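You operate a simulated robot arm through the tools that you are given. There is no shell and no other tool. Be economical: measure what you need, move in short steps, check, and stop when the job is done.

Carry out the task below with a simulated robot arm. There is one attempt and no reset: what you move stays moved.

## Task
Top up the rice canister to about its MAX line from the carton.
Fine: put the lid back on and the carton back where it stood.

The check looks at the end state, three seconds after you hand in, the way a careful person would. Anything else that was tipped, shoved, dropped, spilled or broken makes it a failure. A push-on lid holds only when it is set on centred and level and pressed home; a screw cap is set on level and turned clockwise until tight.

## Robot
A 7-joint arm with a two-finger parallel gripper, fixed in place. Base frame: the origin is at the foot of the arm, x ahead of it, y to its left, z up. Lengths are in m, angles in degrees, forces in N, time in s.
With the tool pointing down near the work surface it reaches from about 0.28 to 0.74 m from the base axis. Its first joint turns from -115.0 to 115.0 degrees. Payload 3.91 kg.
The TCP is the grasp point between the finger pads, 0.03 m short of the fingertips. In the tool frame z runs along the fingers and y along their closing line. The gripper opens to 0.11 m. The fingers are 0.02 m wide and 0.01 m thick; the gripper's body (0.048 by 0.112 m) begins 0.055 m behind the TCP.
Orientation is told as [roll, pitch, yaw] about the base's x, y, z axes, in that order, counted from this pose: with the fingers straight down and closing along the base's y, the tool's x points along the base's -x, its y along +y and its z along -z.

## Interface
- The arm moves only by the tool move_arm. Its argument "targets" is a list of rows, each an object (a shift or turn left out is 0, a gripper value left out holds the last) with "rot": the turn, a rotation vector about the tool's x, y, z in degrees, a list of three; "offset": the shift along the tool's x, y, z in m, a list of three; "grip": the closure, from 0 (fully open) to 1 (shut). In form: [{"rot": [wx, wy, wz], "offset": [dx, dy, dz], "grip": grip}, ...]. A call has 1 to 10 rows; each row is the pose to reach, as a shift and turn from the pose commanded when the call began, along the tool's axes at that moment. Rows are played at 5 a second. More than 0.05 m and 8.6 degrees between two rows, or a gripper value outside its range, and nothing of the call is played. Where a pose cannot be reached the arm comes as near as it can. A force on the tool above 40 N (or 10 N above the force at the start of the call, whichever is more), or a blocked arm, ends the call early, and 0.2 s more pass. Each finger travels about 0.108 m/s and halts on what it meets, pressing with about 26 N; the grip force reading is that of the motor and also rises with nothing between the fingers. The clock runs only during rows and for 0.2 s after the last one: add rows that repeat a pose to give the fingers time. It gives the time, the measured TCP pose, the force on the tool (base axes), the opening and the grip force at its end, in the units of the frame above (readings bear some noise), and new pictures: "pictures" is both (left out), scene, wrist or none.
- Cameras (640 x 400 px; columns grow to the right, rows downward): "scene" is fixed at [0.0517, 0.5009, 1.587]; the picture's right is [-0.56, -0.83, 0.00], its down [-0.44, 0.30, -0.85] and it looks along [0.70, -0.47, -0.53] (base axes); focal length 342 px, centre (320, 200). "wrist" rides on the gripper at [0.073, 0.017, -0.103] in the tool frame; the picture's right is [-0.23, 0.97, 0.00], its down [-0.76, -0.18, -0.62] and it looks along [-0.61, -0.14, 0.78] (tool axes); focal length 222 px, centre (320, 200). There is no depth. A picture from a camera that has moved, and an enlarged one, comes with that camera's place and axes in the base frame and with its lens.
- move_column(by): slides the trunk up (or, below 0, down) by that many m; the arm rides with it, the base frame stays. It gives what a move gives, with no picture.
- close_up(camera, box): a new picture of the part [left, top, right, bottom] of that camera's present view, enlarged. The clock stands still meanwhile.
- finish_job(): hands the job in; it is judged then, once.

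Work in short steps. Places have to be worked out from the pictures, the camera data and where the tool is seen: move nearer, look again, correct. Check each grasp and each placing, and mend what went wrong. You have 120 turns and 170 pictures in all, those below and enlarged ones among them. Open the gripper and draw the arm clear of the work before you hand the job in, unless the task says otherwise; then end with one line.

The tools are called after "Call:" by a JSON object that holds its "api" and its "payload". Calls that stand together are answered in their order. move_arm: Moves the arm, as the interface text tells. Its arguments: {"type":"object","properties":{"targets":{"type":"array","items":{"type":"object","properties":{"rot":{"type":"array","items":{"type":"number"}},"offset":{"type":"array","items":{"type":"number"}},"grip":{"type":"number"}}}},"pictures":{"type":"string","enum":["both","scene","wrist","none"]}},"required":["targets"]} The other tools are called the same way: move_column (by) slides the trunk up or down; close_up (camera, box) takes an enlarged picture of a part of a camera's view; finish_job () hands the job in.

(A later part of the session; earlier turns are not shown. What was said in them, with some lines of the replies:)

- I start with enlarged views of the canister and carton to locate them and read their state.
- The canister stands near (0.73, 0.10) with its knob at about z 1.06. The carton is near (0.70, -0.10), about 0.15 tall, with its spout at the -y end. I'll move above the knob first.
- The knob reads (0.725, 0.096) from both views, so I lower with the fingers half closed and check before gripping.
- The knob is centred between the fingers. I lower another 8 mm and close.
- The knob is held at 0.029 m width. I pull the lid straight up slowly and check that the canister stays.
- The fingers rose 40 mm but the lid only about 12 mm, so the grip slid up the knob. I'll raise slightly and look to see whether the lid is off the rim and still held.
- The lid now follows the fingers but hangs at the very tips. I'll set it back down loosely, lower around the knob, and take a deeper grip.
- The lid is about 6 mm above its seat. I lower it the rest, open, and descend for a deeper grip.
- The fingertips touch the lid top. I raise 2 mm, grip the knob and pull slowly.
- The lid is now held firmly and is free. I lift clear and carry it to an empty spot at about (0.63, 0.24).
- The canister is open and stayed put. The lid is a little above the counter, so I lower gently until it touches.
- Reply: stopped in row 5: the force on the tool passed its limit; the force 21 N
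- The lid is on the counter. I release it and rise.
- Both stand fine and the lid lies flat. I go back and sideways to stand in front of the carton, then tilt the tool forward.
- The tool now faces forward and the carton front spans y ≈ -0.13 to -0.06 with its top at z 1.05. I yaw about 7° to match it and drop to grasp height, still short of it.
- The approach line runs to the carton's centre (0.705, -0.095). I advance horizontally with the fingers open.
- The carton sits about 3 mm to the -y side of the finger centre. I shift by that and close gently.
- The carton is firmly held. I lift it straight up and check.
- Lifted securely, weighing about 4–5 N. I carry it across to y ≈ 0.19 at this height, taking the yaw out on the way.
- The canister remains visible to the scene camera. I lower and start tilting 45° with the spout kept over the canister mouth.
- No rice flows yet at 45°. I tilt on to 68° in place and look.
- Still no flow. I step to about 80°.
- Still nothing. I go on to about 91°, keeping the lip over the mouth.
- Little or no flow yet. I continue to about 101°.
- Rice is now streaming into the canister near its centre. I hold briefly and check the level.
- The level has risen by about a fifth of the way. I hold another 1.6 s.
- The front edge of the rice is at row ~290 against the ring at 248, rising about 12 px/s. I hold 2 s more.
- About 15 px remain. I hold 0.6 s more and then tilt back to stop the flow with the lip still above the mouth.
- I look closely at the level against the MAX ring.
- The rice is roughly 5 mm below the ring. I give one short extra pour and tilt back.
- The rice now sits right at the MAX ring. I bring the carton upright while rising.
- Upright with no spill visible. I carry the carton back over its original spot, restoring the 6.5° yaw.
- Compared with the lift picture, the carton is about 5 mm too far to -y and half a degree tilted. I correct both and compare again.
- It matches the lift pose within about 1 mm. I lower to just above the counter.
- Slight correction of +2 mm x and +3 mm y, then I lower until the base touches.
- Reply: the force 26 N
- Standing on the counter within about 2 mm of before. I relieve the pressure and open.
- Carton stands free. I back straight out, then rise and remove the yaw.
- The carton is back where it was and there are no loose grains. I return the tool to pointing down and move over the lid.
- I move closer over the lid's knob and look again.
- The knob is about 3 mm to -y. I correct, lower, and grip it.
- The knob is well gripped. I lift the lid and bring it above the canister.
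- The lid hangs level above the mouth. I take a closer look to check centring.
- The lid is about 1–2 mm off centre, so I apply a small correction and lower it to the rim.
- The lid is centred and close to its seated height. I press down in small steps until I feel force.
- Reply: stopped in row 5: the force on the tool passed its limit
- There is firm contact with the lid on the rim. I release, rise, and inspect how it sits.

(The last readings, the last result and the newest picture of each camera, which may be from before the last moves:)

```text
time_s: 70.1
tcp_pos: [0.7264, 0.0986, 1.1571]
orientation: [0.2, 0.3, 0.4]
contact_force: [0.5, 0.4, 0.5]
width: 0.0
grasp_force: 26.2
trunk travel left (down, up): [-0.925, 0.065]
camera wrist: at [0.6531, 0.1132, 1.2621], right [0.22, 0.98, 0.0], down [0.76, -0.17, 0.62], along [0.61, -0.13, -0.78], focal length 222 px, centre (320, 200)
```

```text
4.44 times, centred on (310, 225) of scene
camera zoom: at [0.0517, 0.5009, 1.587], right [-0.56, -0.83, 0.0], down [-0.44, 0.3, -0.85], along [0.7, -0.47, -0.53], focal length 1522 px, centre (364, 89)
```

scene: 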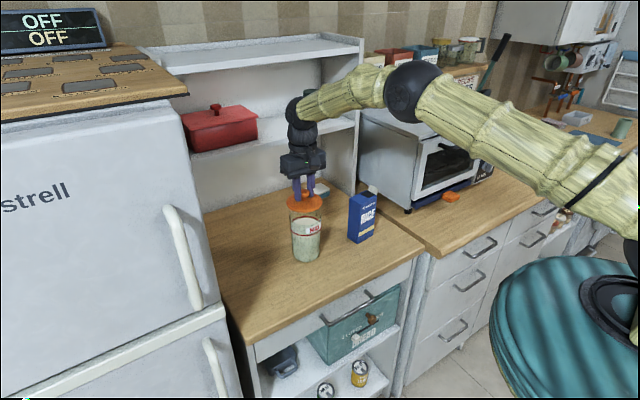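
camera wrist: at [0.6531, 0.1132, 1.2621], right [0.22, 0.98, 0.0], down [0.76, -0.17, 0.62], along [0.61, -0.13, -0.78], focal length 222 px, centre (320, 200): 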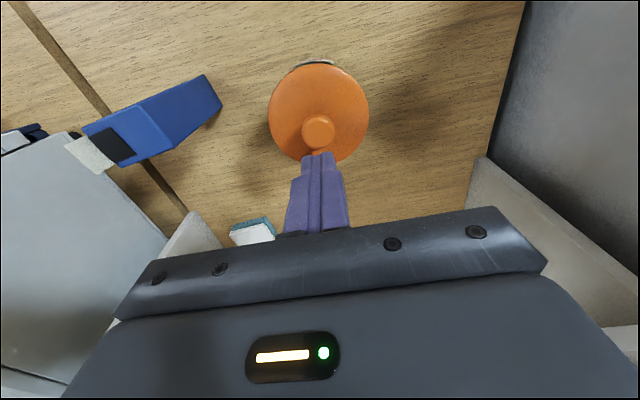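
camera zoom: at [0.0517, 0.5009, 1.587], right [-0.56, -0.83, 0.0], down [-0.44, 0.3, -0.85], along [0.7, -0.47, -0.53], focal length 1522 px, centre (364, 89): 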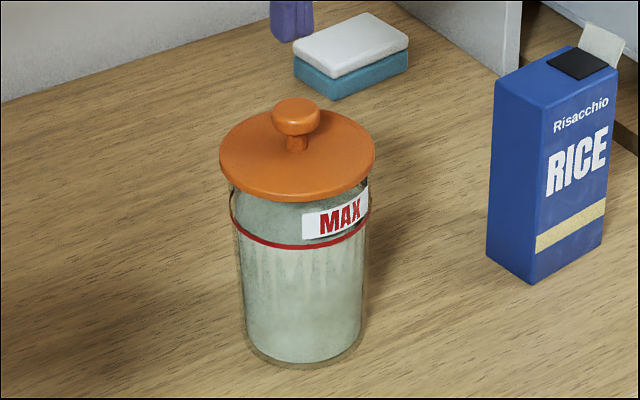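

The lid sits about 2 mm high and slid about 2 mm off when the arm flexed under load. I regrip the knob to recentre it.

Call:
{"api": "move_arm", "payload": {"targets": [{"offset": [0, -0.001, 0], "grip": 0.5}, {"offset": [0, -0.001, 0], "grip": 0.5}, {"offset": [0, -0.001, 0.035]}, {"offset": [0, -0.001, 0.065]}, {"offset": [0, -0.001, 0.075]}, {"offset": [0, -0.001, 0.075], "grip": 0.8}, {"offset": [0, -0.001, 0.075], "grip": 1}, {"offset": [0, -0.001, 0.075], "grip": 1}], "pictures": "none"}}

Call:
{"api": "move_arm", "payload": {"targets": [{"offset": [0, 0, -0.004]}, {"offset": [0, 0, -0.008]}, {"offset": [0, 0, -0.012]}, {"offset": [0, 0, -0.012]}], "pictures": "wrist"}}

Call:
{"api": "close_up", "payload": {"camera": "scene", "box": [280, 185, 336, 241]}}

```text
time_s: 71.9
tcp_pos: [0.725, 0.0957, 1.0853]
orientation: [0.2, 0.2, 0.4]
contact_force: [-0.9, -0.2, 0.0]
width: 0.0283
grasp_force: 26.0
trunk travel left (down, up): [-0.925, 0.065]
```

```text
time_s: 72.9
tcp_pos: [0.7246, 0.0965, 1.0966]
orientation: [0.3, 0.2, 0.4]
contact_force: [0.3, 0.2, 0.2]
width: 0.0281
grasp_force: 25.7
trunk travel left (down, up): [-0.925, 0.065]
camera wrist: at [0.6519, 0.1109, 1.2002], right [0.22, 0.98, 0.0], down [0.76, -0.17, 0.62], along [0.61, -0.13, -0.78], focal length 222 px, centre (320, 200)
```

wrist: 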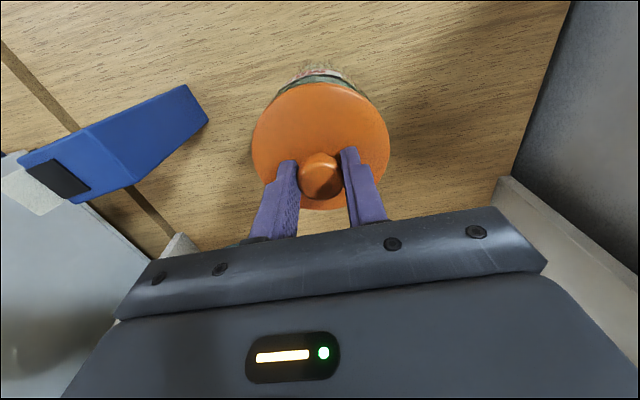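

```text
7.14 times, centred on (308, 213) of scene
camera zoom: at [0.0517, 0.5009, 1.587], right [-0.56, -0.83, 0.0], down [-0.44, 0.3, -0.85], along [0.7, -0.47, -0.53], focal length 2446 px, centre (406, 107)
```

zoom: 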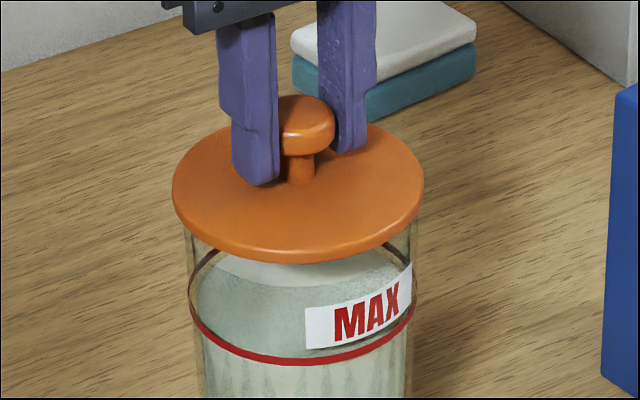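

Laterally it lines up. I shift -1.5 mm in x, lower to contact, then press with a small counter-shift for the arm's flex.

Call:
{"api": "move_arm", "payload": {"targets": [{"offset": [0.0015, 0, 0]}, {"offset": [0.0015, 0, 0.004]}, {"offset": [0.0015, 0, 0.008]}, {"offset": [0.0015, 0, 0.011]}, {"offset": [0.0015, 0, 0.013]}], "pictures": "none"}}

Call:
{"api": "close_up", "payload": {"camera": "scene", "box": [280, 185, 336, 241]}}

```text
time_s: 74.1
tcp_pos: [0.7237, 0.0956, 1.0859]
orientation: [0.1, 0.0, 0.4]
contact_force: [-1.3, -0.4, 10.5]
width: 0.0281
grasp_force: 26.0
trunk travel left (down, up): [-0.925, 0.065]
```

```text
7.14 times, centred on (308, 213) of scene
camera zoom: at [0.0517, 0.5009, 1.587], right [-0.56, -0.83, 0.0], down [-0.44, 0.3, -0.85], along [0.7, -0.47, -0.53], focal length 2446 px, centre (406, 107)
```

zoom: 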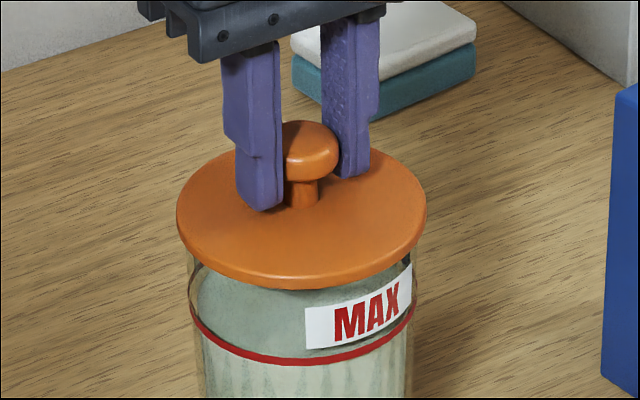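

The lid is centred now (302 vs target 301.5), about 1.5 mm proud. I press down with the counter-shift.

Call:
{"api": "move_arm", "payload": {"targets": [{"offset": [0.0008, 0, 0.002]}, {"offset": [0.0016, 0, 0.004]}, {"offset": [0.0024, 0, 0.006]}, {"offset": [0.0032, 0, 0.008]}, {"offset": [0.004, 0, 0.01]}, {"offset": [0.0048, 0, 0.012]}], "pictures": "none"}}

Call:
{"api": "close_up", "payload": {"camera": "scene", "box": [280, 185, 336, 241]}}

```text
time_s: 75.1
tcp_pos: [0.7233, 0.0951, 1.0813]
orientation: [0.2, -0.6, 0.4]
contact_force: [-3.3, -0.5, 11.5]
width: 0.0282
grasp_force: 25.8
trunk travel left (down, up): [-0.925, 0.065]
stopped in row 5: the force on the tool passed its limit (the readings are from after the stop); the commanded pose is now the measured one
```

```text
7.14 times, centred on (308, 213) of scene
camera zoom: at [0.0517, 0.5009, 1.587], right [-0.56, -0.83, 0.0], down [-0.44, 0.3, -0.85], along [0.7, -0.47, -0.53], focal length 2446 px, centre (406, 107)
```

zoom: 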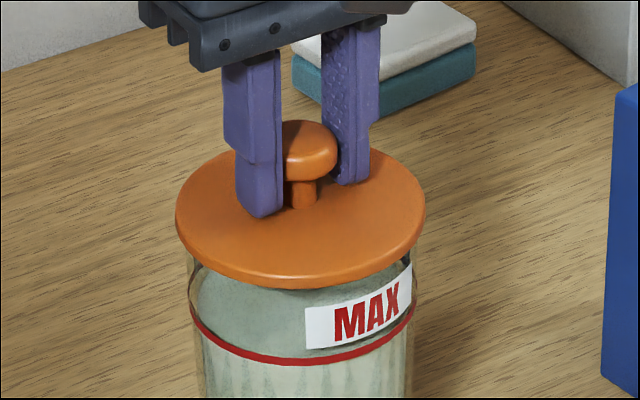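

The fingers slip down the knob rather than driving the lid. I'll release, close the fingers, and press from above on the knob.

Call:
{"api": "move_arm", "payload": {"targets": [{"offset": [0, 0, -0.002], "rot": [0, 0.6, 0]}, {"offset": [0, 0, -0.002], "rot": [0, 0.6, 0], "grip": 0.5}, {"offset": [0, 0, -0.002], "rot": [0, 0.6, 0], "grip": 0.5}, {"offset": [-0.002, 0, -0.03], "rot": [0, 0.6, 0]}, {"offset": [-0.002, 0, -0.05], "rot": [0, 0.6, 0], "grip": 1}, {"offset": [-0.002, 0, -0.05], "rot": [0, 0.6, 0], "grip": 1}, {"offset": [-0.002, 0, -0.05], "rot": [0, 0.6, 0], "grip": 1}], "pictures": "wrist"}}

Call:
{"api": "close_up", "payload": {"camera": "scene", "box": [270, 180, 350, 270]}}

Call:
{"api": "close_up", "payload": {"camera": "wrist", "box": [240, 60, 400, 240]}}

```text
time_s: 76.7
tcp_pos: [0.7263, 0.0943, 1.1308]
orientation: [0.4, 0.1, 0.4]
contact_force: [0.2, 0.0, -0.8]
width: 0.0
grasp_force: 26.4
trunk travel left (down, up): [-0.925, 0.065]
camera wrist: at [0.6528, 0.1091, 1.2352], right [0.22, 0.98, 0.0], down [0.76, -0.18, 0.62], along [0.61, -0.13, -0.78], focal length 222 px, centre (320, 200)
```

wrist: 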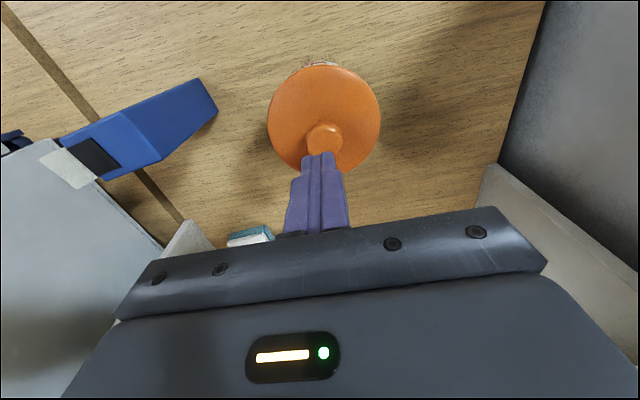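

```text
4.44 times, centred on (310, 225) of scene
camera zoom: at [0.0517, 0.5009, 1.587], right [-0.56, -0.83, 0.0], down [-0.44, 0.3, -0.85], along [0.7, -0.47, -0.53], focal length 1522 px, centre (364, 89)
```

zoom: 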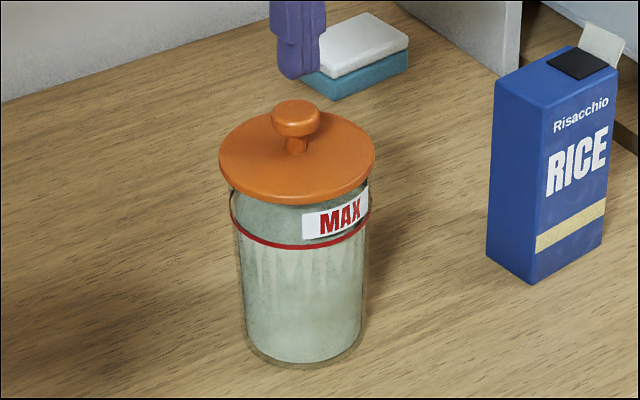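

```text
2.22 times, centred on (320, 150) of wrist
camera zoom: at [0.6528, 0.1091, 1.2352], right [0.22, 0.98, 0.0], down [0.76, -0.18, 0.62], along [0.61, -0.13, -0.78], focal length 494 px, centre (320, 311)
```

zoom: 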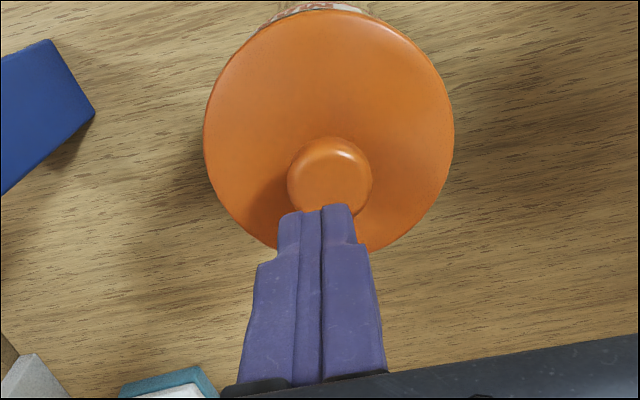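

The closed fingers are about 3 mm to -y of the knob. I shift over its centre and come down until contact.

Call:
{"api": "move_arm", "payload": {"targets": [{"offset": [0.001, 0.0035, 0.0], "rot": [-0.4, 0, 0]}, {"offset": [0.001, 0.0035, 0.006], "rot": [-0.4, 0, 0]}, {"offset": [0.001, 0.0035, 0.012], "rot": [-0.4, 0, 0]}, {"offset": [0.001, 0.0035, 0.016], "rot": [-0.4, 0, 0]}, {"offset": [0.001, 0.0035, 0.019], "rot": [-0.4, 0, 0]}, {"offset": [0.001, 0.0035, 0.021], "rot": [-0.4, 0, 0]}], "pictures": "wrist"}}

Call:
{"api": "close_up", "payload": {"camera": "scene", "box": [270, 180, 350, 270]}}

```text
time_s: 78.1
tcp_pos: [0.7246, 0.099, 1.1076]
orientation: [0.7, 0.1, 0.5]
contact_force: [0.3, -0.6, -1.0]
width: 0.0
grasp_force: 26.0
trunk travel left (down, up): [-0.925, 0.065]
camera wrist: at [0.6511, 0.1136, 1.2123], right [0.22, 0.98, 0.01], down [0.76, -0.18, 0.62], along [0.61, -0.13, -0.78], focal length 222 px, centre (320, 200)
```

wrist: 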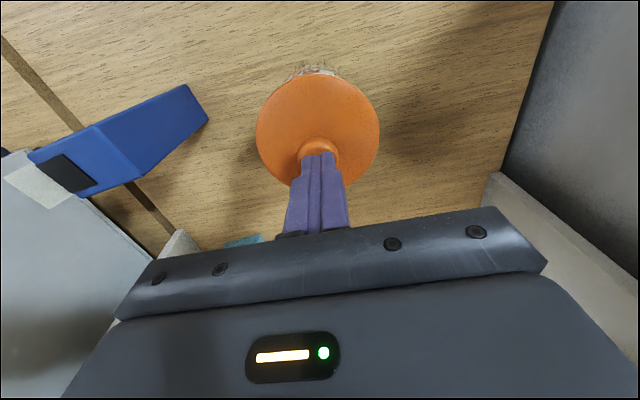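

```text
4.44 times, centred on (310, 225) of scene
camera zoom: at [0.0517, 0.5009, 1.587], right [-0.56, -0.83, 0.0], down [-0.44, 0.3, -0.85], along [0.7, -0.47, -0.53], focal length 1522 px, centre (364, 89)
```

zoom: 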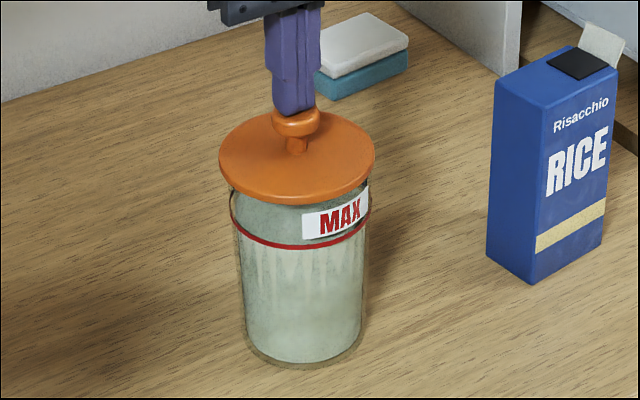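

The fingertips are over the knob, almost touching. I straighten the small roll and press down in small steps.

Call:
{"api": "move_arm", "payload": {"targets": [{"offset": [0, 0, 0], "rot": [0.7, 0, 0]}, {"offset": [0, 0, 0.002], "rot": [0.7, 0, 0]}, {"offset": [0, 0, 0.004], "rot": [0.7, 0, 0]}, {"offset": [0.0005, 0, 0.006], "rot": [0.7, 0, 0]}, {"offset": [0.001, 0, 0.008], "rot": [0.7, 0, 0]}, {"offset": [0.0016, 0, 0.01], "rot": [0.7, 0, 0]}, {"offset": [0.0024, 0, 0.012], "rot": [0.7, 0, 0]}, {"offset": [0.0032, 0, 0.014], "rot": [0.7, 0, 0]}], "pictures": "none"}}

Call:
{"api": "close_up", "payload": {"camera": "scene", "box": [270, 180, 350, 270]}}

```text
time_s: 79.6
tcp_pos: [0.7259, 0.0995, 1.1088]
orientation: [0.1, -0.7, 0.4]
contact_force: [-5.7, -1.2, 22.4]
width: 0.0
grasp_force: 25.9
trunk travel left (down, up): [-0.925, 0.065]
stopped in row 7: the force on the tool passed its limit (the readings are from after the stop); the commanded pose is now the measured one
```

```text
4.44 times, centred on (310, 225) of scene
camera zoom: at [0.0517, 0.5009, 1.587], right [-0.56, -0.83, 0.0], down [-0.44, 0.3, -0.85], along [0.7, -0.47, -0.53], focal length 1522 px, centre (364, 89)
```

zoom: 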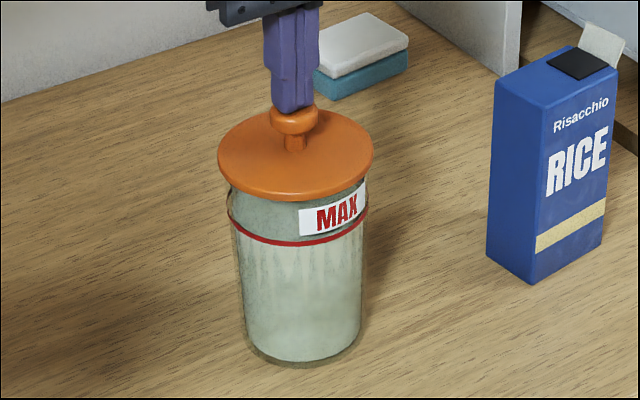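

Pressing tilted the canister very slightly because the arm pushes +x as it flexes. I back off and check that it settles upright.

Call:
{"api": "move_arm", "payload": {"targets": [{"offset": [0, 0, -0.004], "rot": [0, 0.7, 0]}, {"offset": [0, 0, -0.01], "rot": [0, 0.7, 0]}, {"offset": [0, 0, -0.01], "rot": [0, 0.7, 0]}], "pictures": "none"}}

Call:
{"api": "close_up", "payload": {"camera": "scene", "box": [270, 180, 350, 270]}}

```text
time_s: 80.4
tcp_pos: [0.726, 0.0998, 1.1118]
orientation: [0.1, 0.4, 0.5]
contact_force: [0.2, 0.6, 0.5]
width: 0.0
grasp_force: 25.9
trunk travel left (down, up): [-0.925, 0.065]
```

```text
4.44 times, centred on (310, 225) of scene
camera zoom: at [0.0517, 0.5009, 1.587], right [-0.56, -0.83, 0.0], down [-0.44, 0.3, -0.85], along [0.7, -0.47, -0.53], focal length 1522 px, centre (364, 89)
```

zoom: 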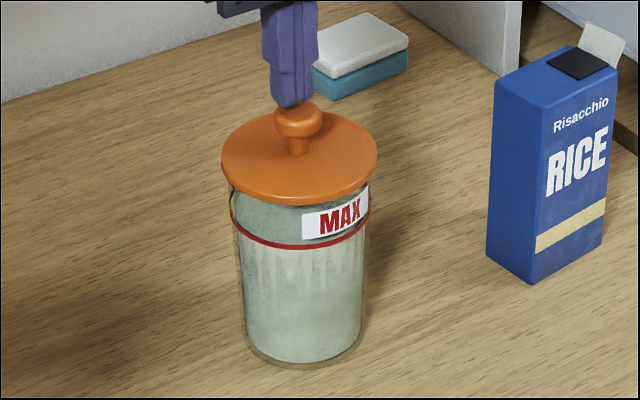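

The canister is upright again, and the lid is centred and about 2 mm lower, so it seems to have gone home. I raise the fingers and check closely.

Call:
{"api": "move_arm", "payload": {"targets": [{"offset": [0, 0, -0.03]}, {"offset": [0, 0, -0.06]}, {"offset": [0, 0, -0.06]}], "pictures": "wrist"}}

Call:
{"api": "close_up", "payload": {"camera": "scene", "box": [280, 185, 336, 241]}}

Call:
{"api": "close_up", "payload": {"camera": "scene", "box": [270, 180, 350, 270]}}

```text
time_s: 81.2
tcp_pos: [0.7261, 0.1002, 1.1756]
orientation: [0.1, 0.3, 0.3]
contact_force: [0.4, 0.7, 0.1]
width: 0.0
grasp_force: 26.0
trunk travel left (down, up): [-0.925, 0.065]
camera wrist: at [0.6526, 0.1164, 1.2798], right [0.22, 0.98, 0.0], down [0.77, -0.17, 0.62], along [0.6, -0.14, -0.79], focal length 222 px, centre (320, 200)
```

wrist: 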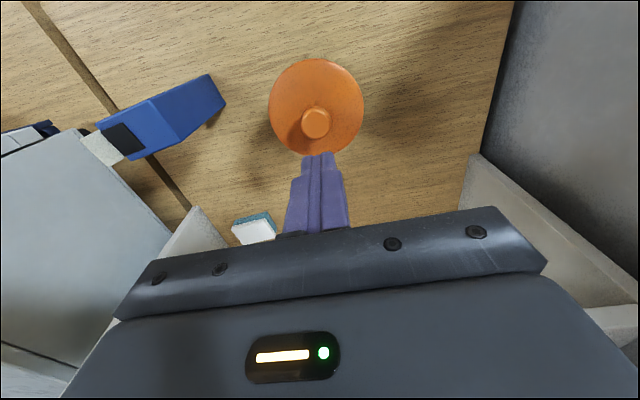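

```text
7.14 times, centred on (308, 213) of scene
camera zoom: at [0.0517, 0.5009, 1.587], right [-0.56, -0.83, 0.0], down [-0.44, 0.3, -0.85], along [0.7, -0.47, -0.53], focal length 2446 px, centre (406, 107)
```

zoom: 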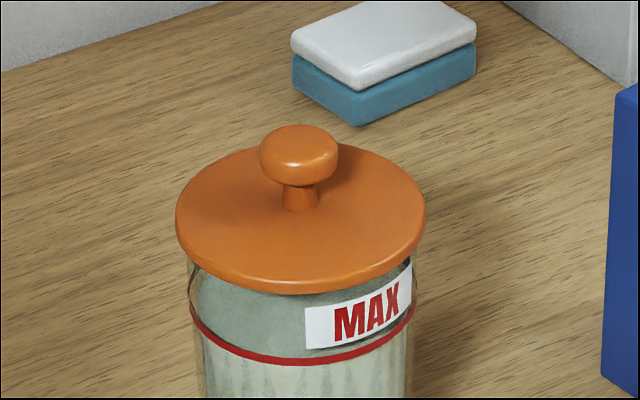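

```text
4.44 times, centred on (310, 225) of scene
camera zoom: at [0.0517, 0.5009, 1.587], right [-0.56, -0.83, 0.0], down [-0.44, 0.3, -0.85], along [0.7, -0.47, -0.53], focal length 1522 px, centre (364, 89)
```

zoom: 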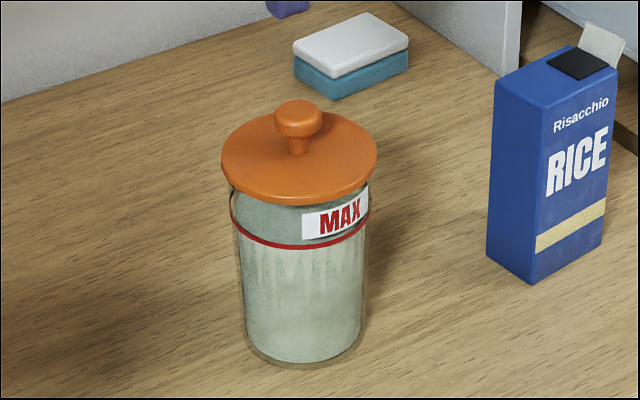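

The lid's outline matches the initial picture (edge row 205, knob top 99). For certainty I do one more centred press with a stronger counter-shift, first coming to just above contact.

Call:
{"api": "move_arm", "payload": {"targets": [{"offset": [0.0015, -0.0025, 0.03]}, {"offset": [0.0015, -0.0025, 0.055]}, {"offset": [0.0015, -0.0025, 0.064]}, {"offset": [0.0015, -0.0025, 0.067]}, {"offset": [0.0025, -0.0025, 0.069]}, {"offset": [0.0035, -0.0025, 0.071]}, {"offset": [0.0045, -0.0025, 0.073]}, {"offset": [0.0055, -0.0025, 0.075]}], "pictures": "none"}}

Call:
{"api": "close_up", "payload": {"camera": "scene", "box": [270, 180, 350, 270]}}

```text
time_s: 83.0
tcp_pos: [0.725, 0.0974, 1.1076]
orientation: [0.3, -0.5, 0.4]
contact_force: [-0.9, -0.4, 12.6]
width: 0.0002
grasp_force: 26.2
trunk travel left (down, up): [-0.925, 0.065]
stopped in row 8: the force on the tool passed its limit (the readings are from after the stop); the commanded pose is now the measured one
```

```text
4.44 times, centred on (310, 225) of scene
camera zoom: at [0.0517, 0.5009, 1.587], right [-0.56, -0.83, 0.0], down [-0.44, 0.3, -0.85], along [0.7, -0.47, -0.53], focal length 1522 px, centre (364, 89)
```

zoom: 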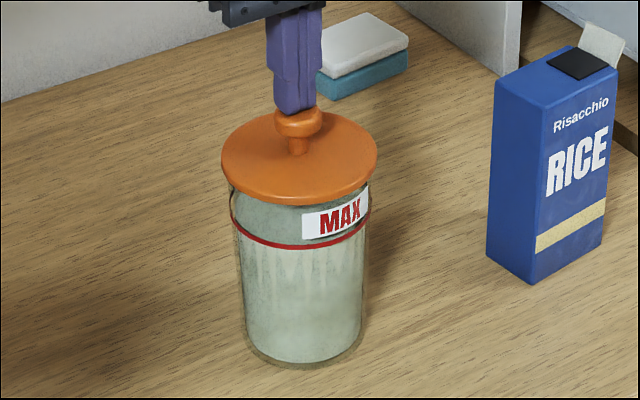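

Pressed to the force limit with no further movement or tilt, so the lid is home. I retreat upward, open the gripper, and draw back.

Call:
{"api": "move_arm", "payload": {"targets": [{"offset": [0, 0, -0.04]}, {"offset": [0, 0, -0.085]}, {"offset": [0, 0, -0.13], "grip": 0}, {"offset": [0.04, -0.02, -0.15], "grip": 0}, {"offset": [0.085, -0.03, -0.16]}, {"offset": [0.13, -0.04, -0.17]}, {"offset": [0.17, -0.05, -0.18]}, {"offset": [0.21, -0.06, -0.19]}, {"offset": [0.25, -0.07, -0.2]}]}}

Call:
{"api": "close_up", "payload": {"camera": "scene", "box": [260, 160, 420, 280]}}

```text
time_s: 85.0
tcp_pos: [0.4708, 0.0253, 1.3051]
orientation: [0.1, -0.7, 0.5]
contact_force: [-1.4, 0.1, 0.0]
width: 0.1101
grasp_force: 0.2
trunk travel left (down, up): [-0.925, 0.065]
camera wrist: at [0.3967, 0.0399, 1.4077], right [0.22, 0.98, 0.01], down [0.76, -0.17, 0.63], along [0.62, -0.14, -0.78], focal length 222 px, centre (320, 200)
```

scene: 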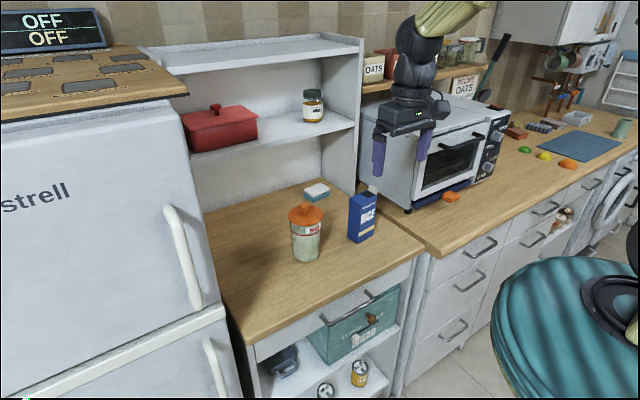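
wrist: 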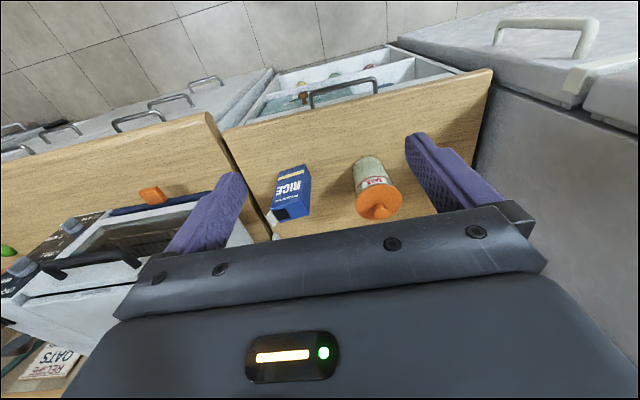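

```text
3.33 times, centred on (340, 220) of scene
camera zoom: at [0.0517, 0.5009, 1.587], right [-0.56, -0.83, 0.0], down [-0.44, 0.3, -0.85], along [0.7, -0.47, -0.53], focal length 1142 px, centre (253, 133)
```

zoom: 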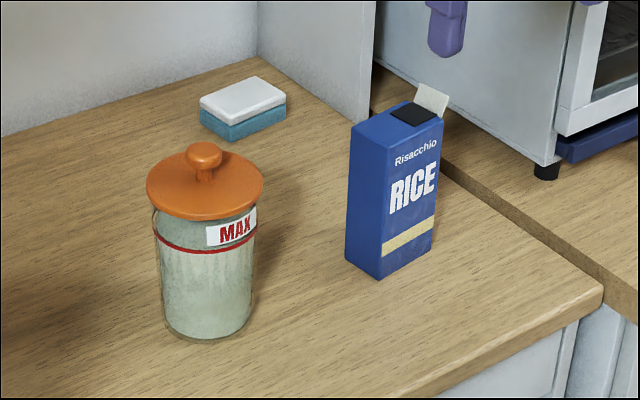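

The canister is filled to the MAX line with its lid seated as before, the carton stands in its original place, and nothing is spilled. I hand in.

Call:
{"api": "finish_job", "payload": {}}

```text
The job is handed in.
```

I filled the rice canister to its MAX line, pressed the lid back on, and put the carton back within about 2 mm of where it stood; no spilled rice shows in the pictures.
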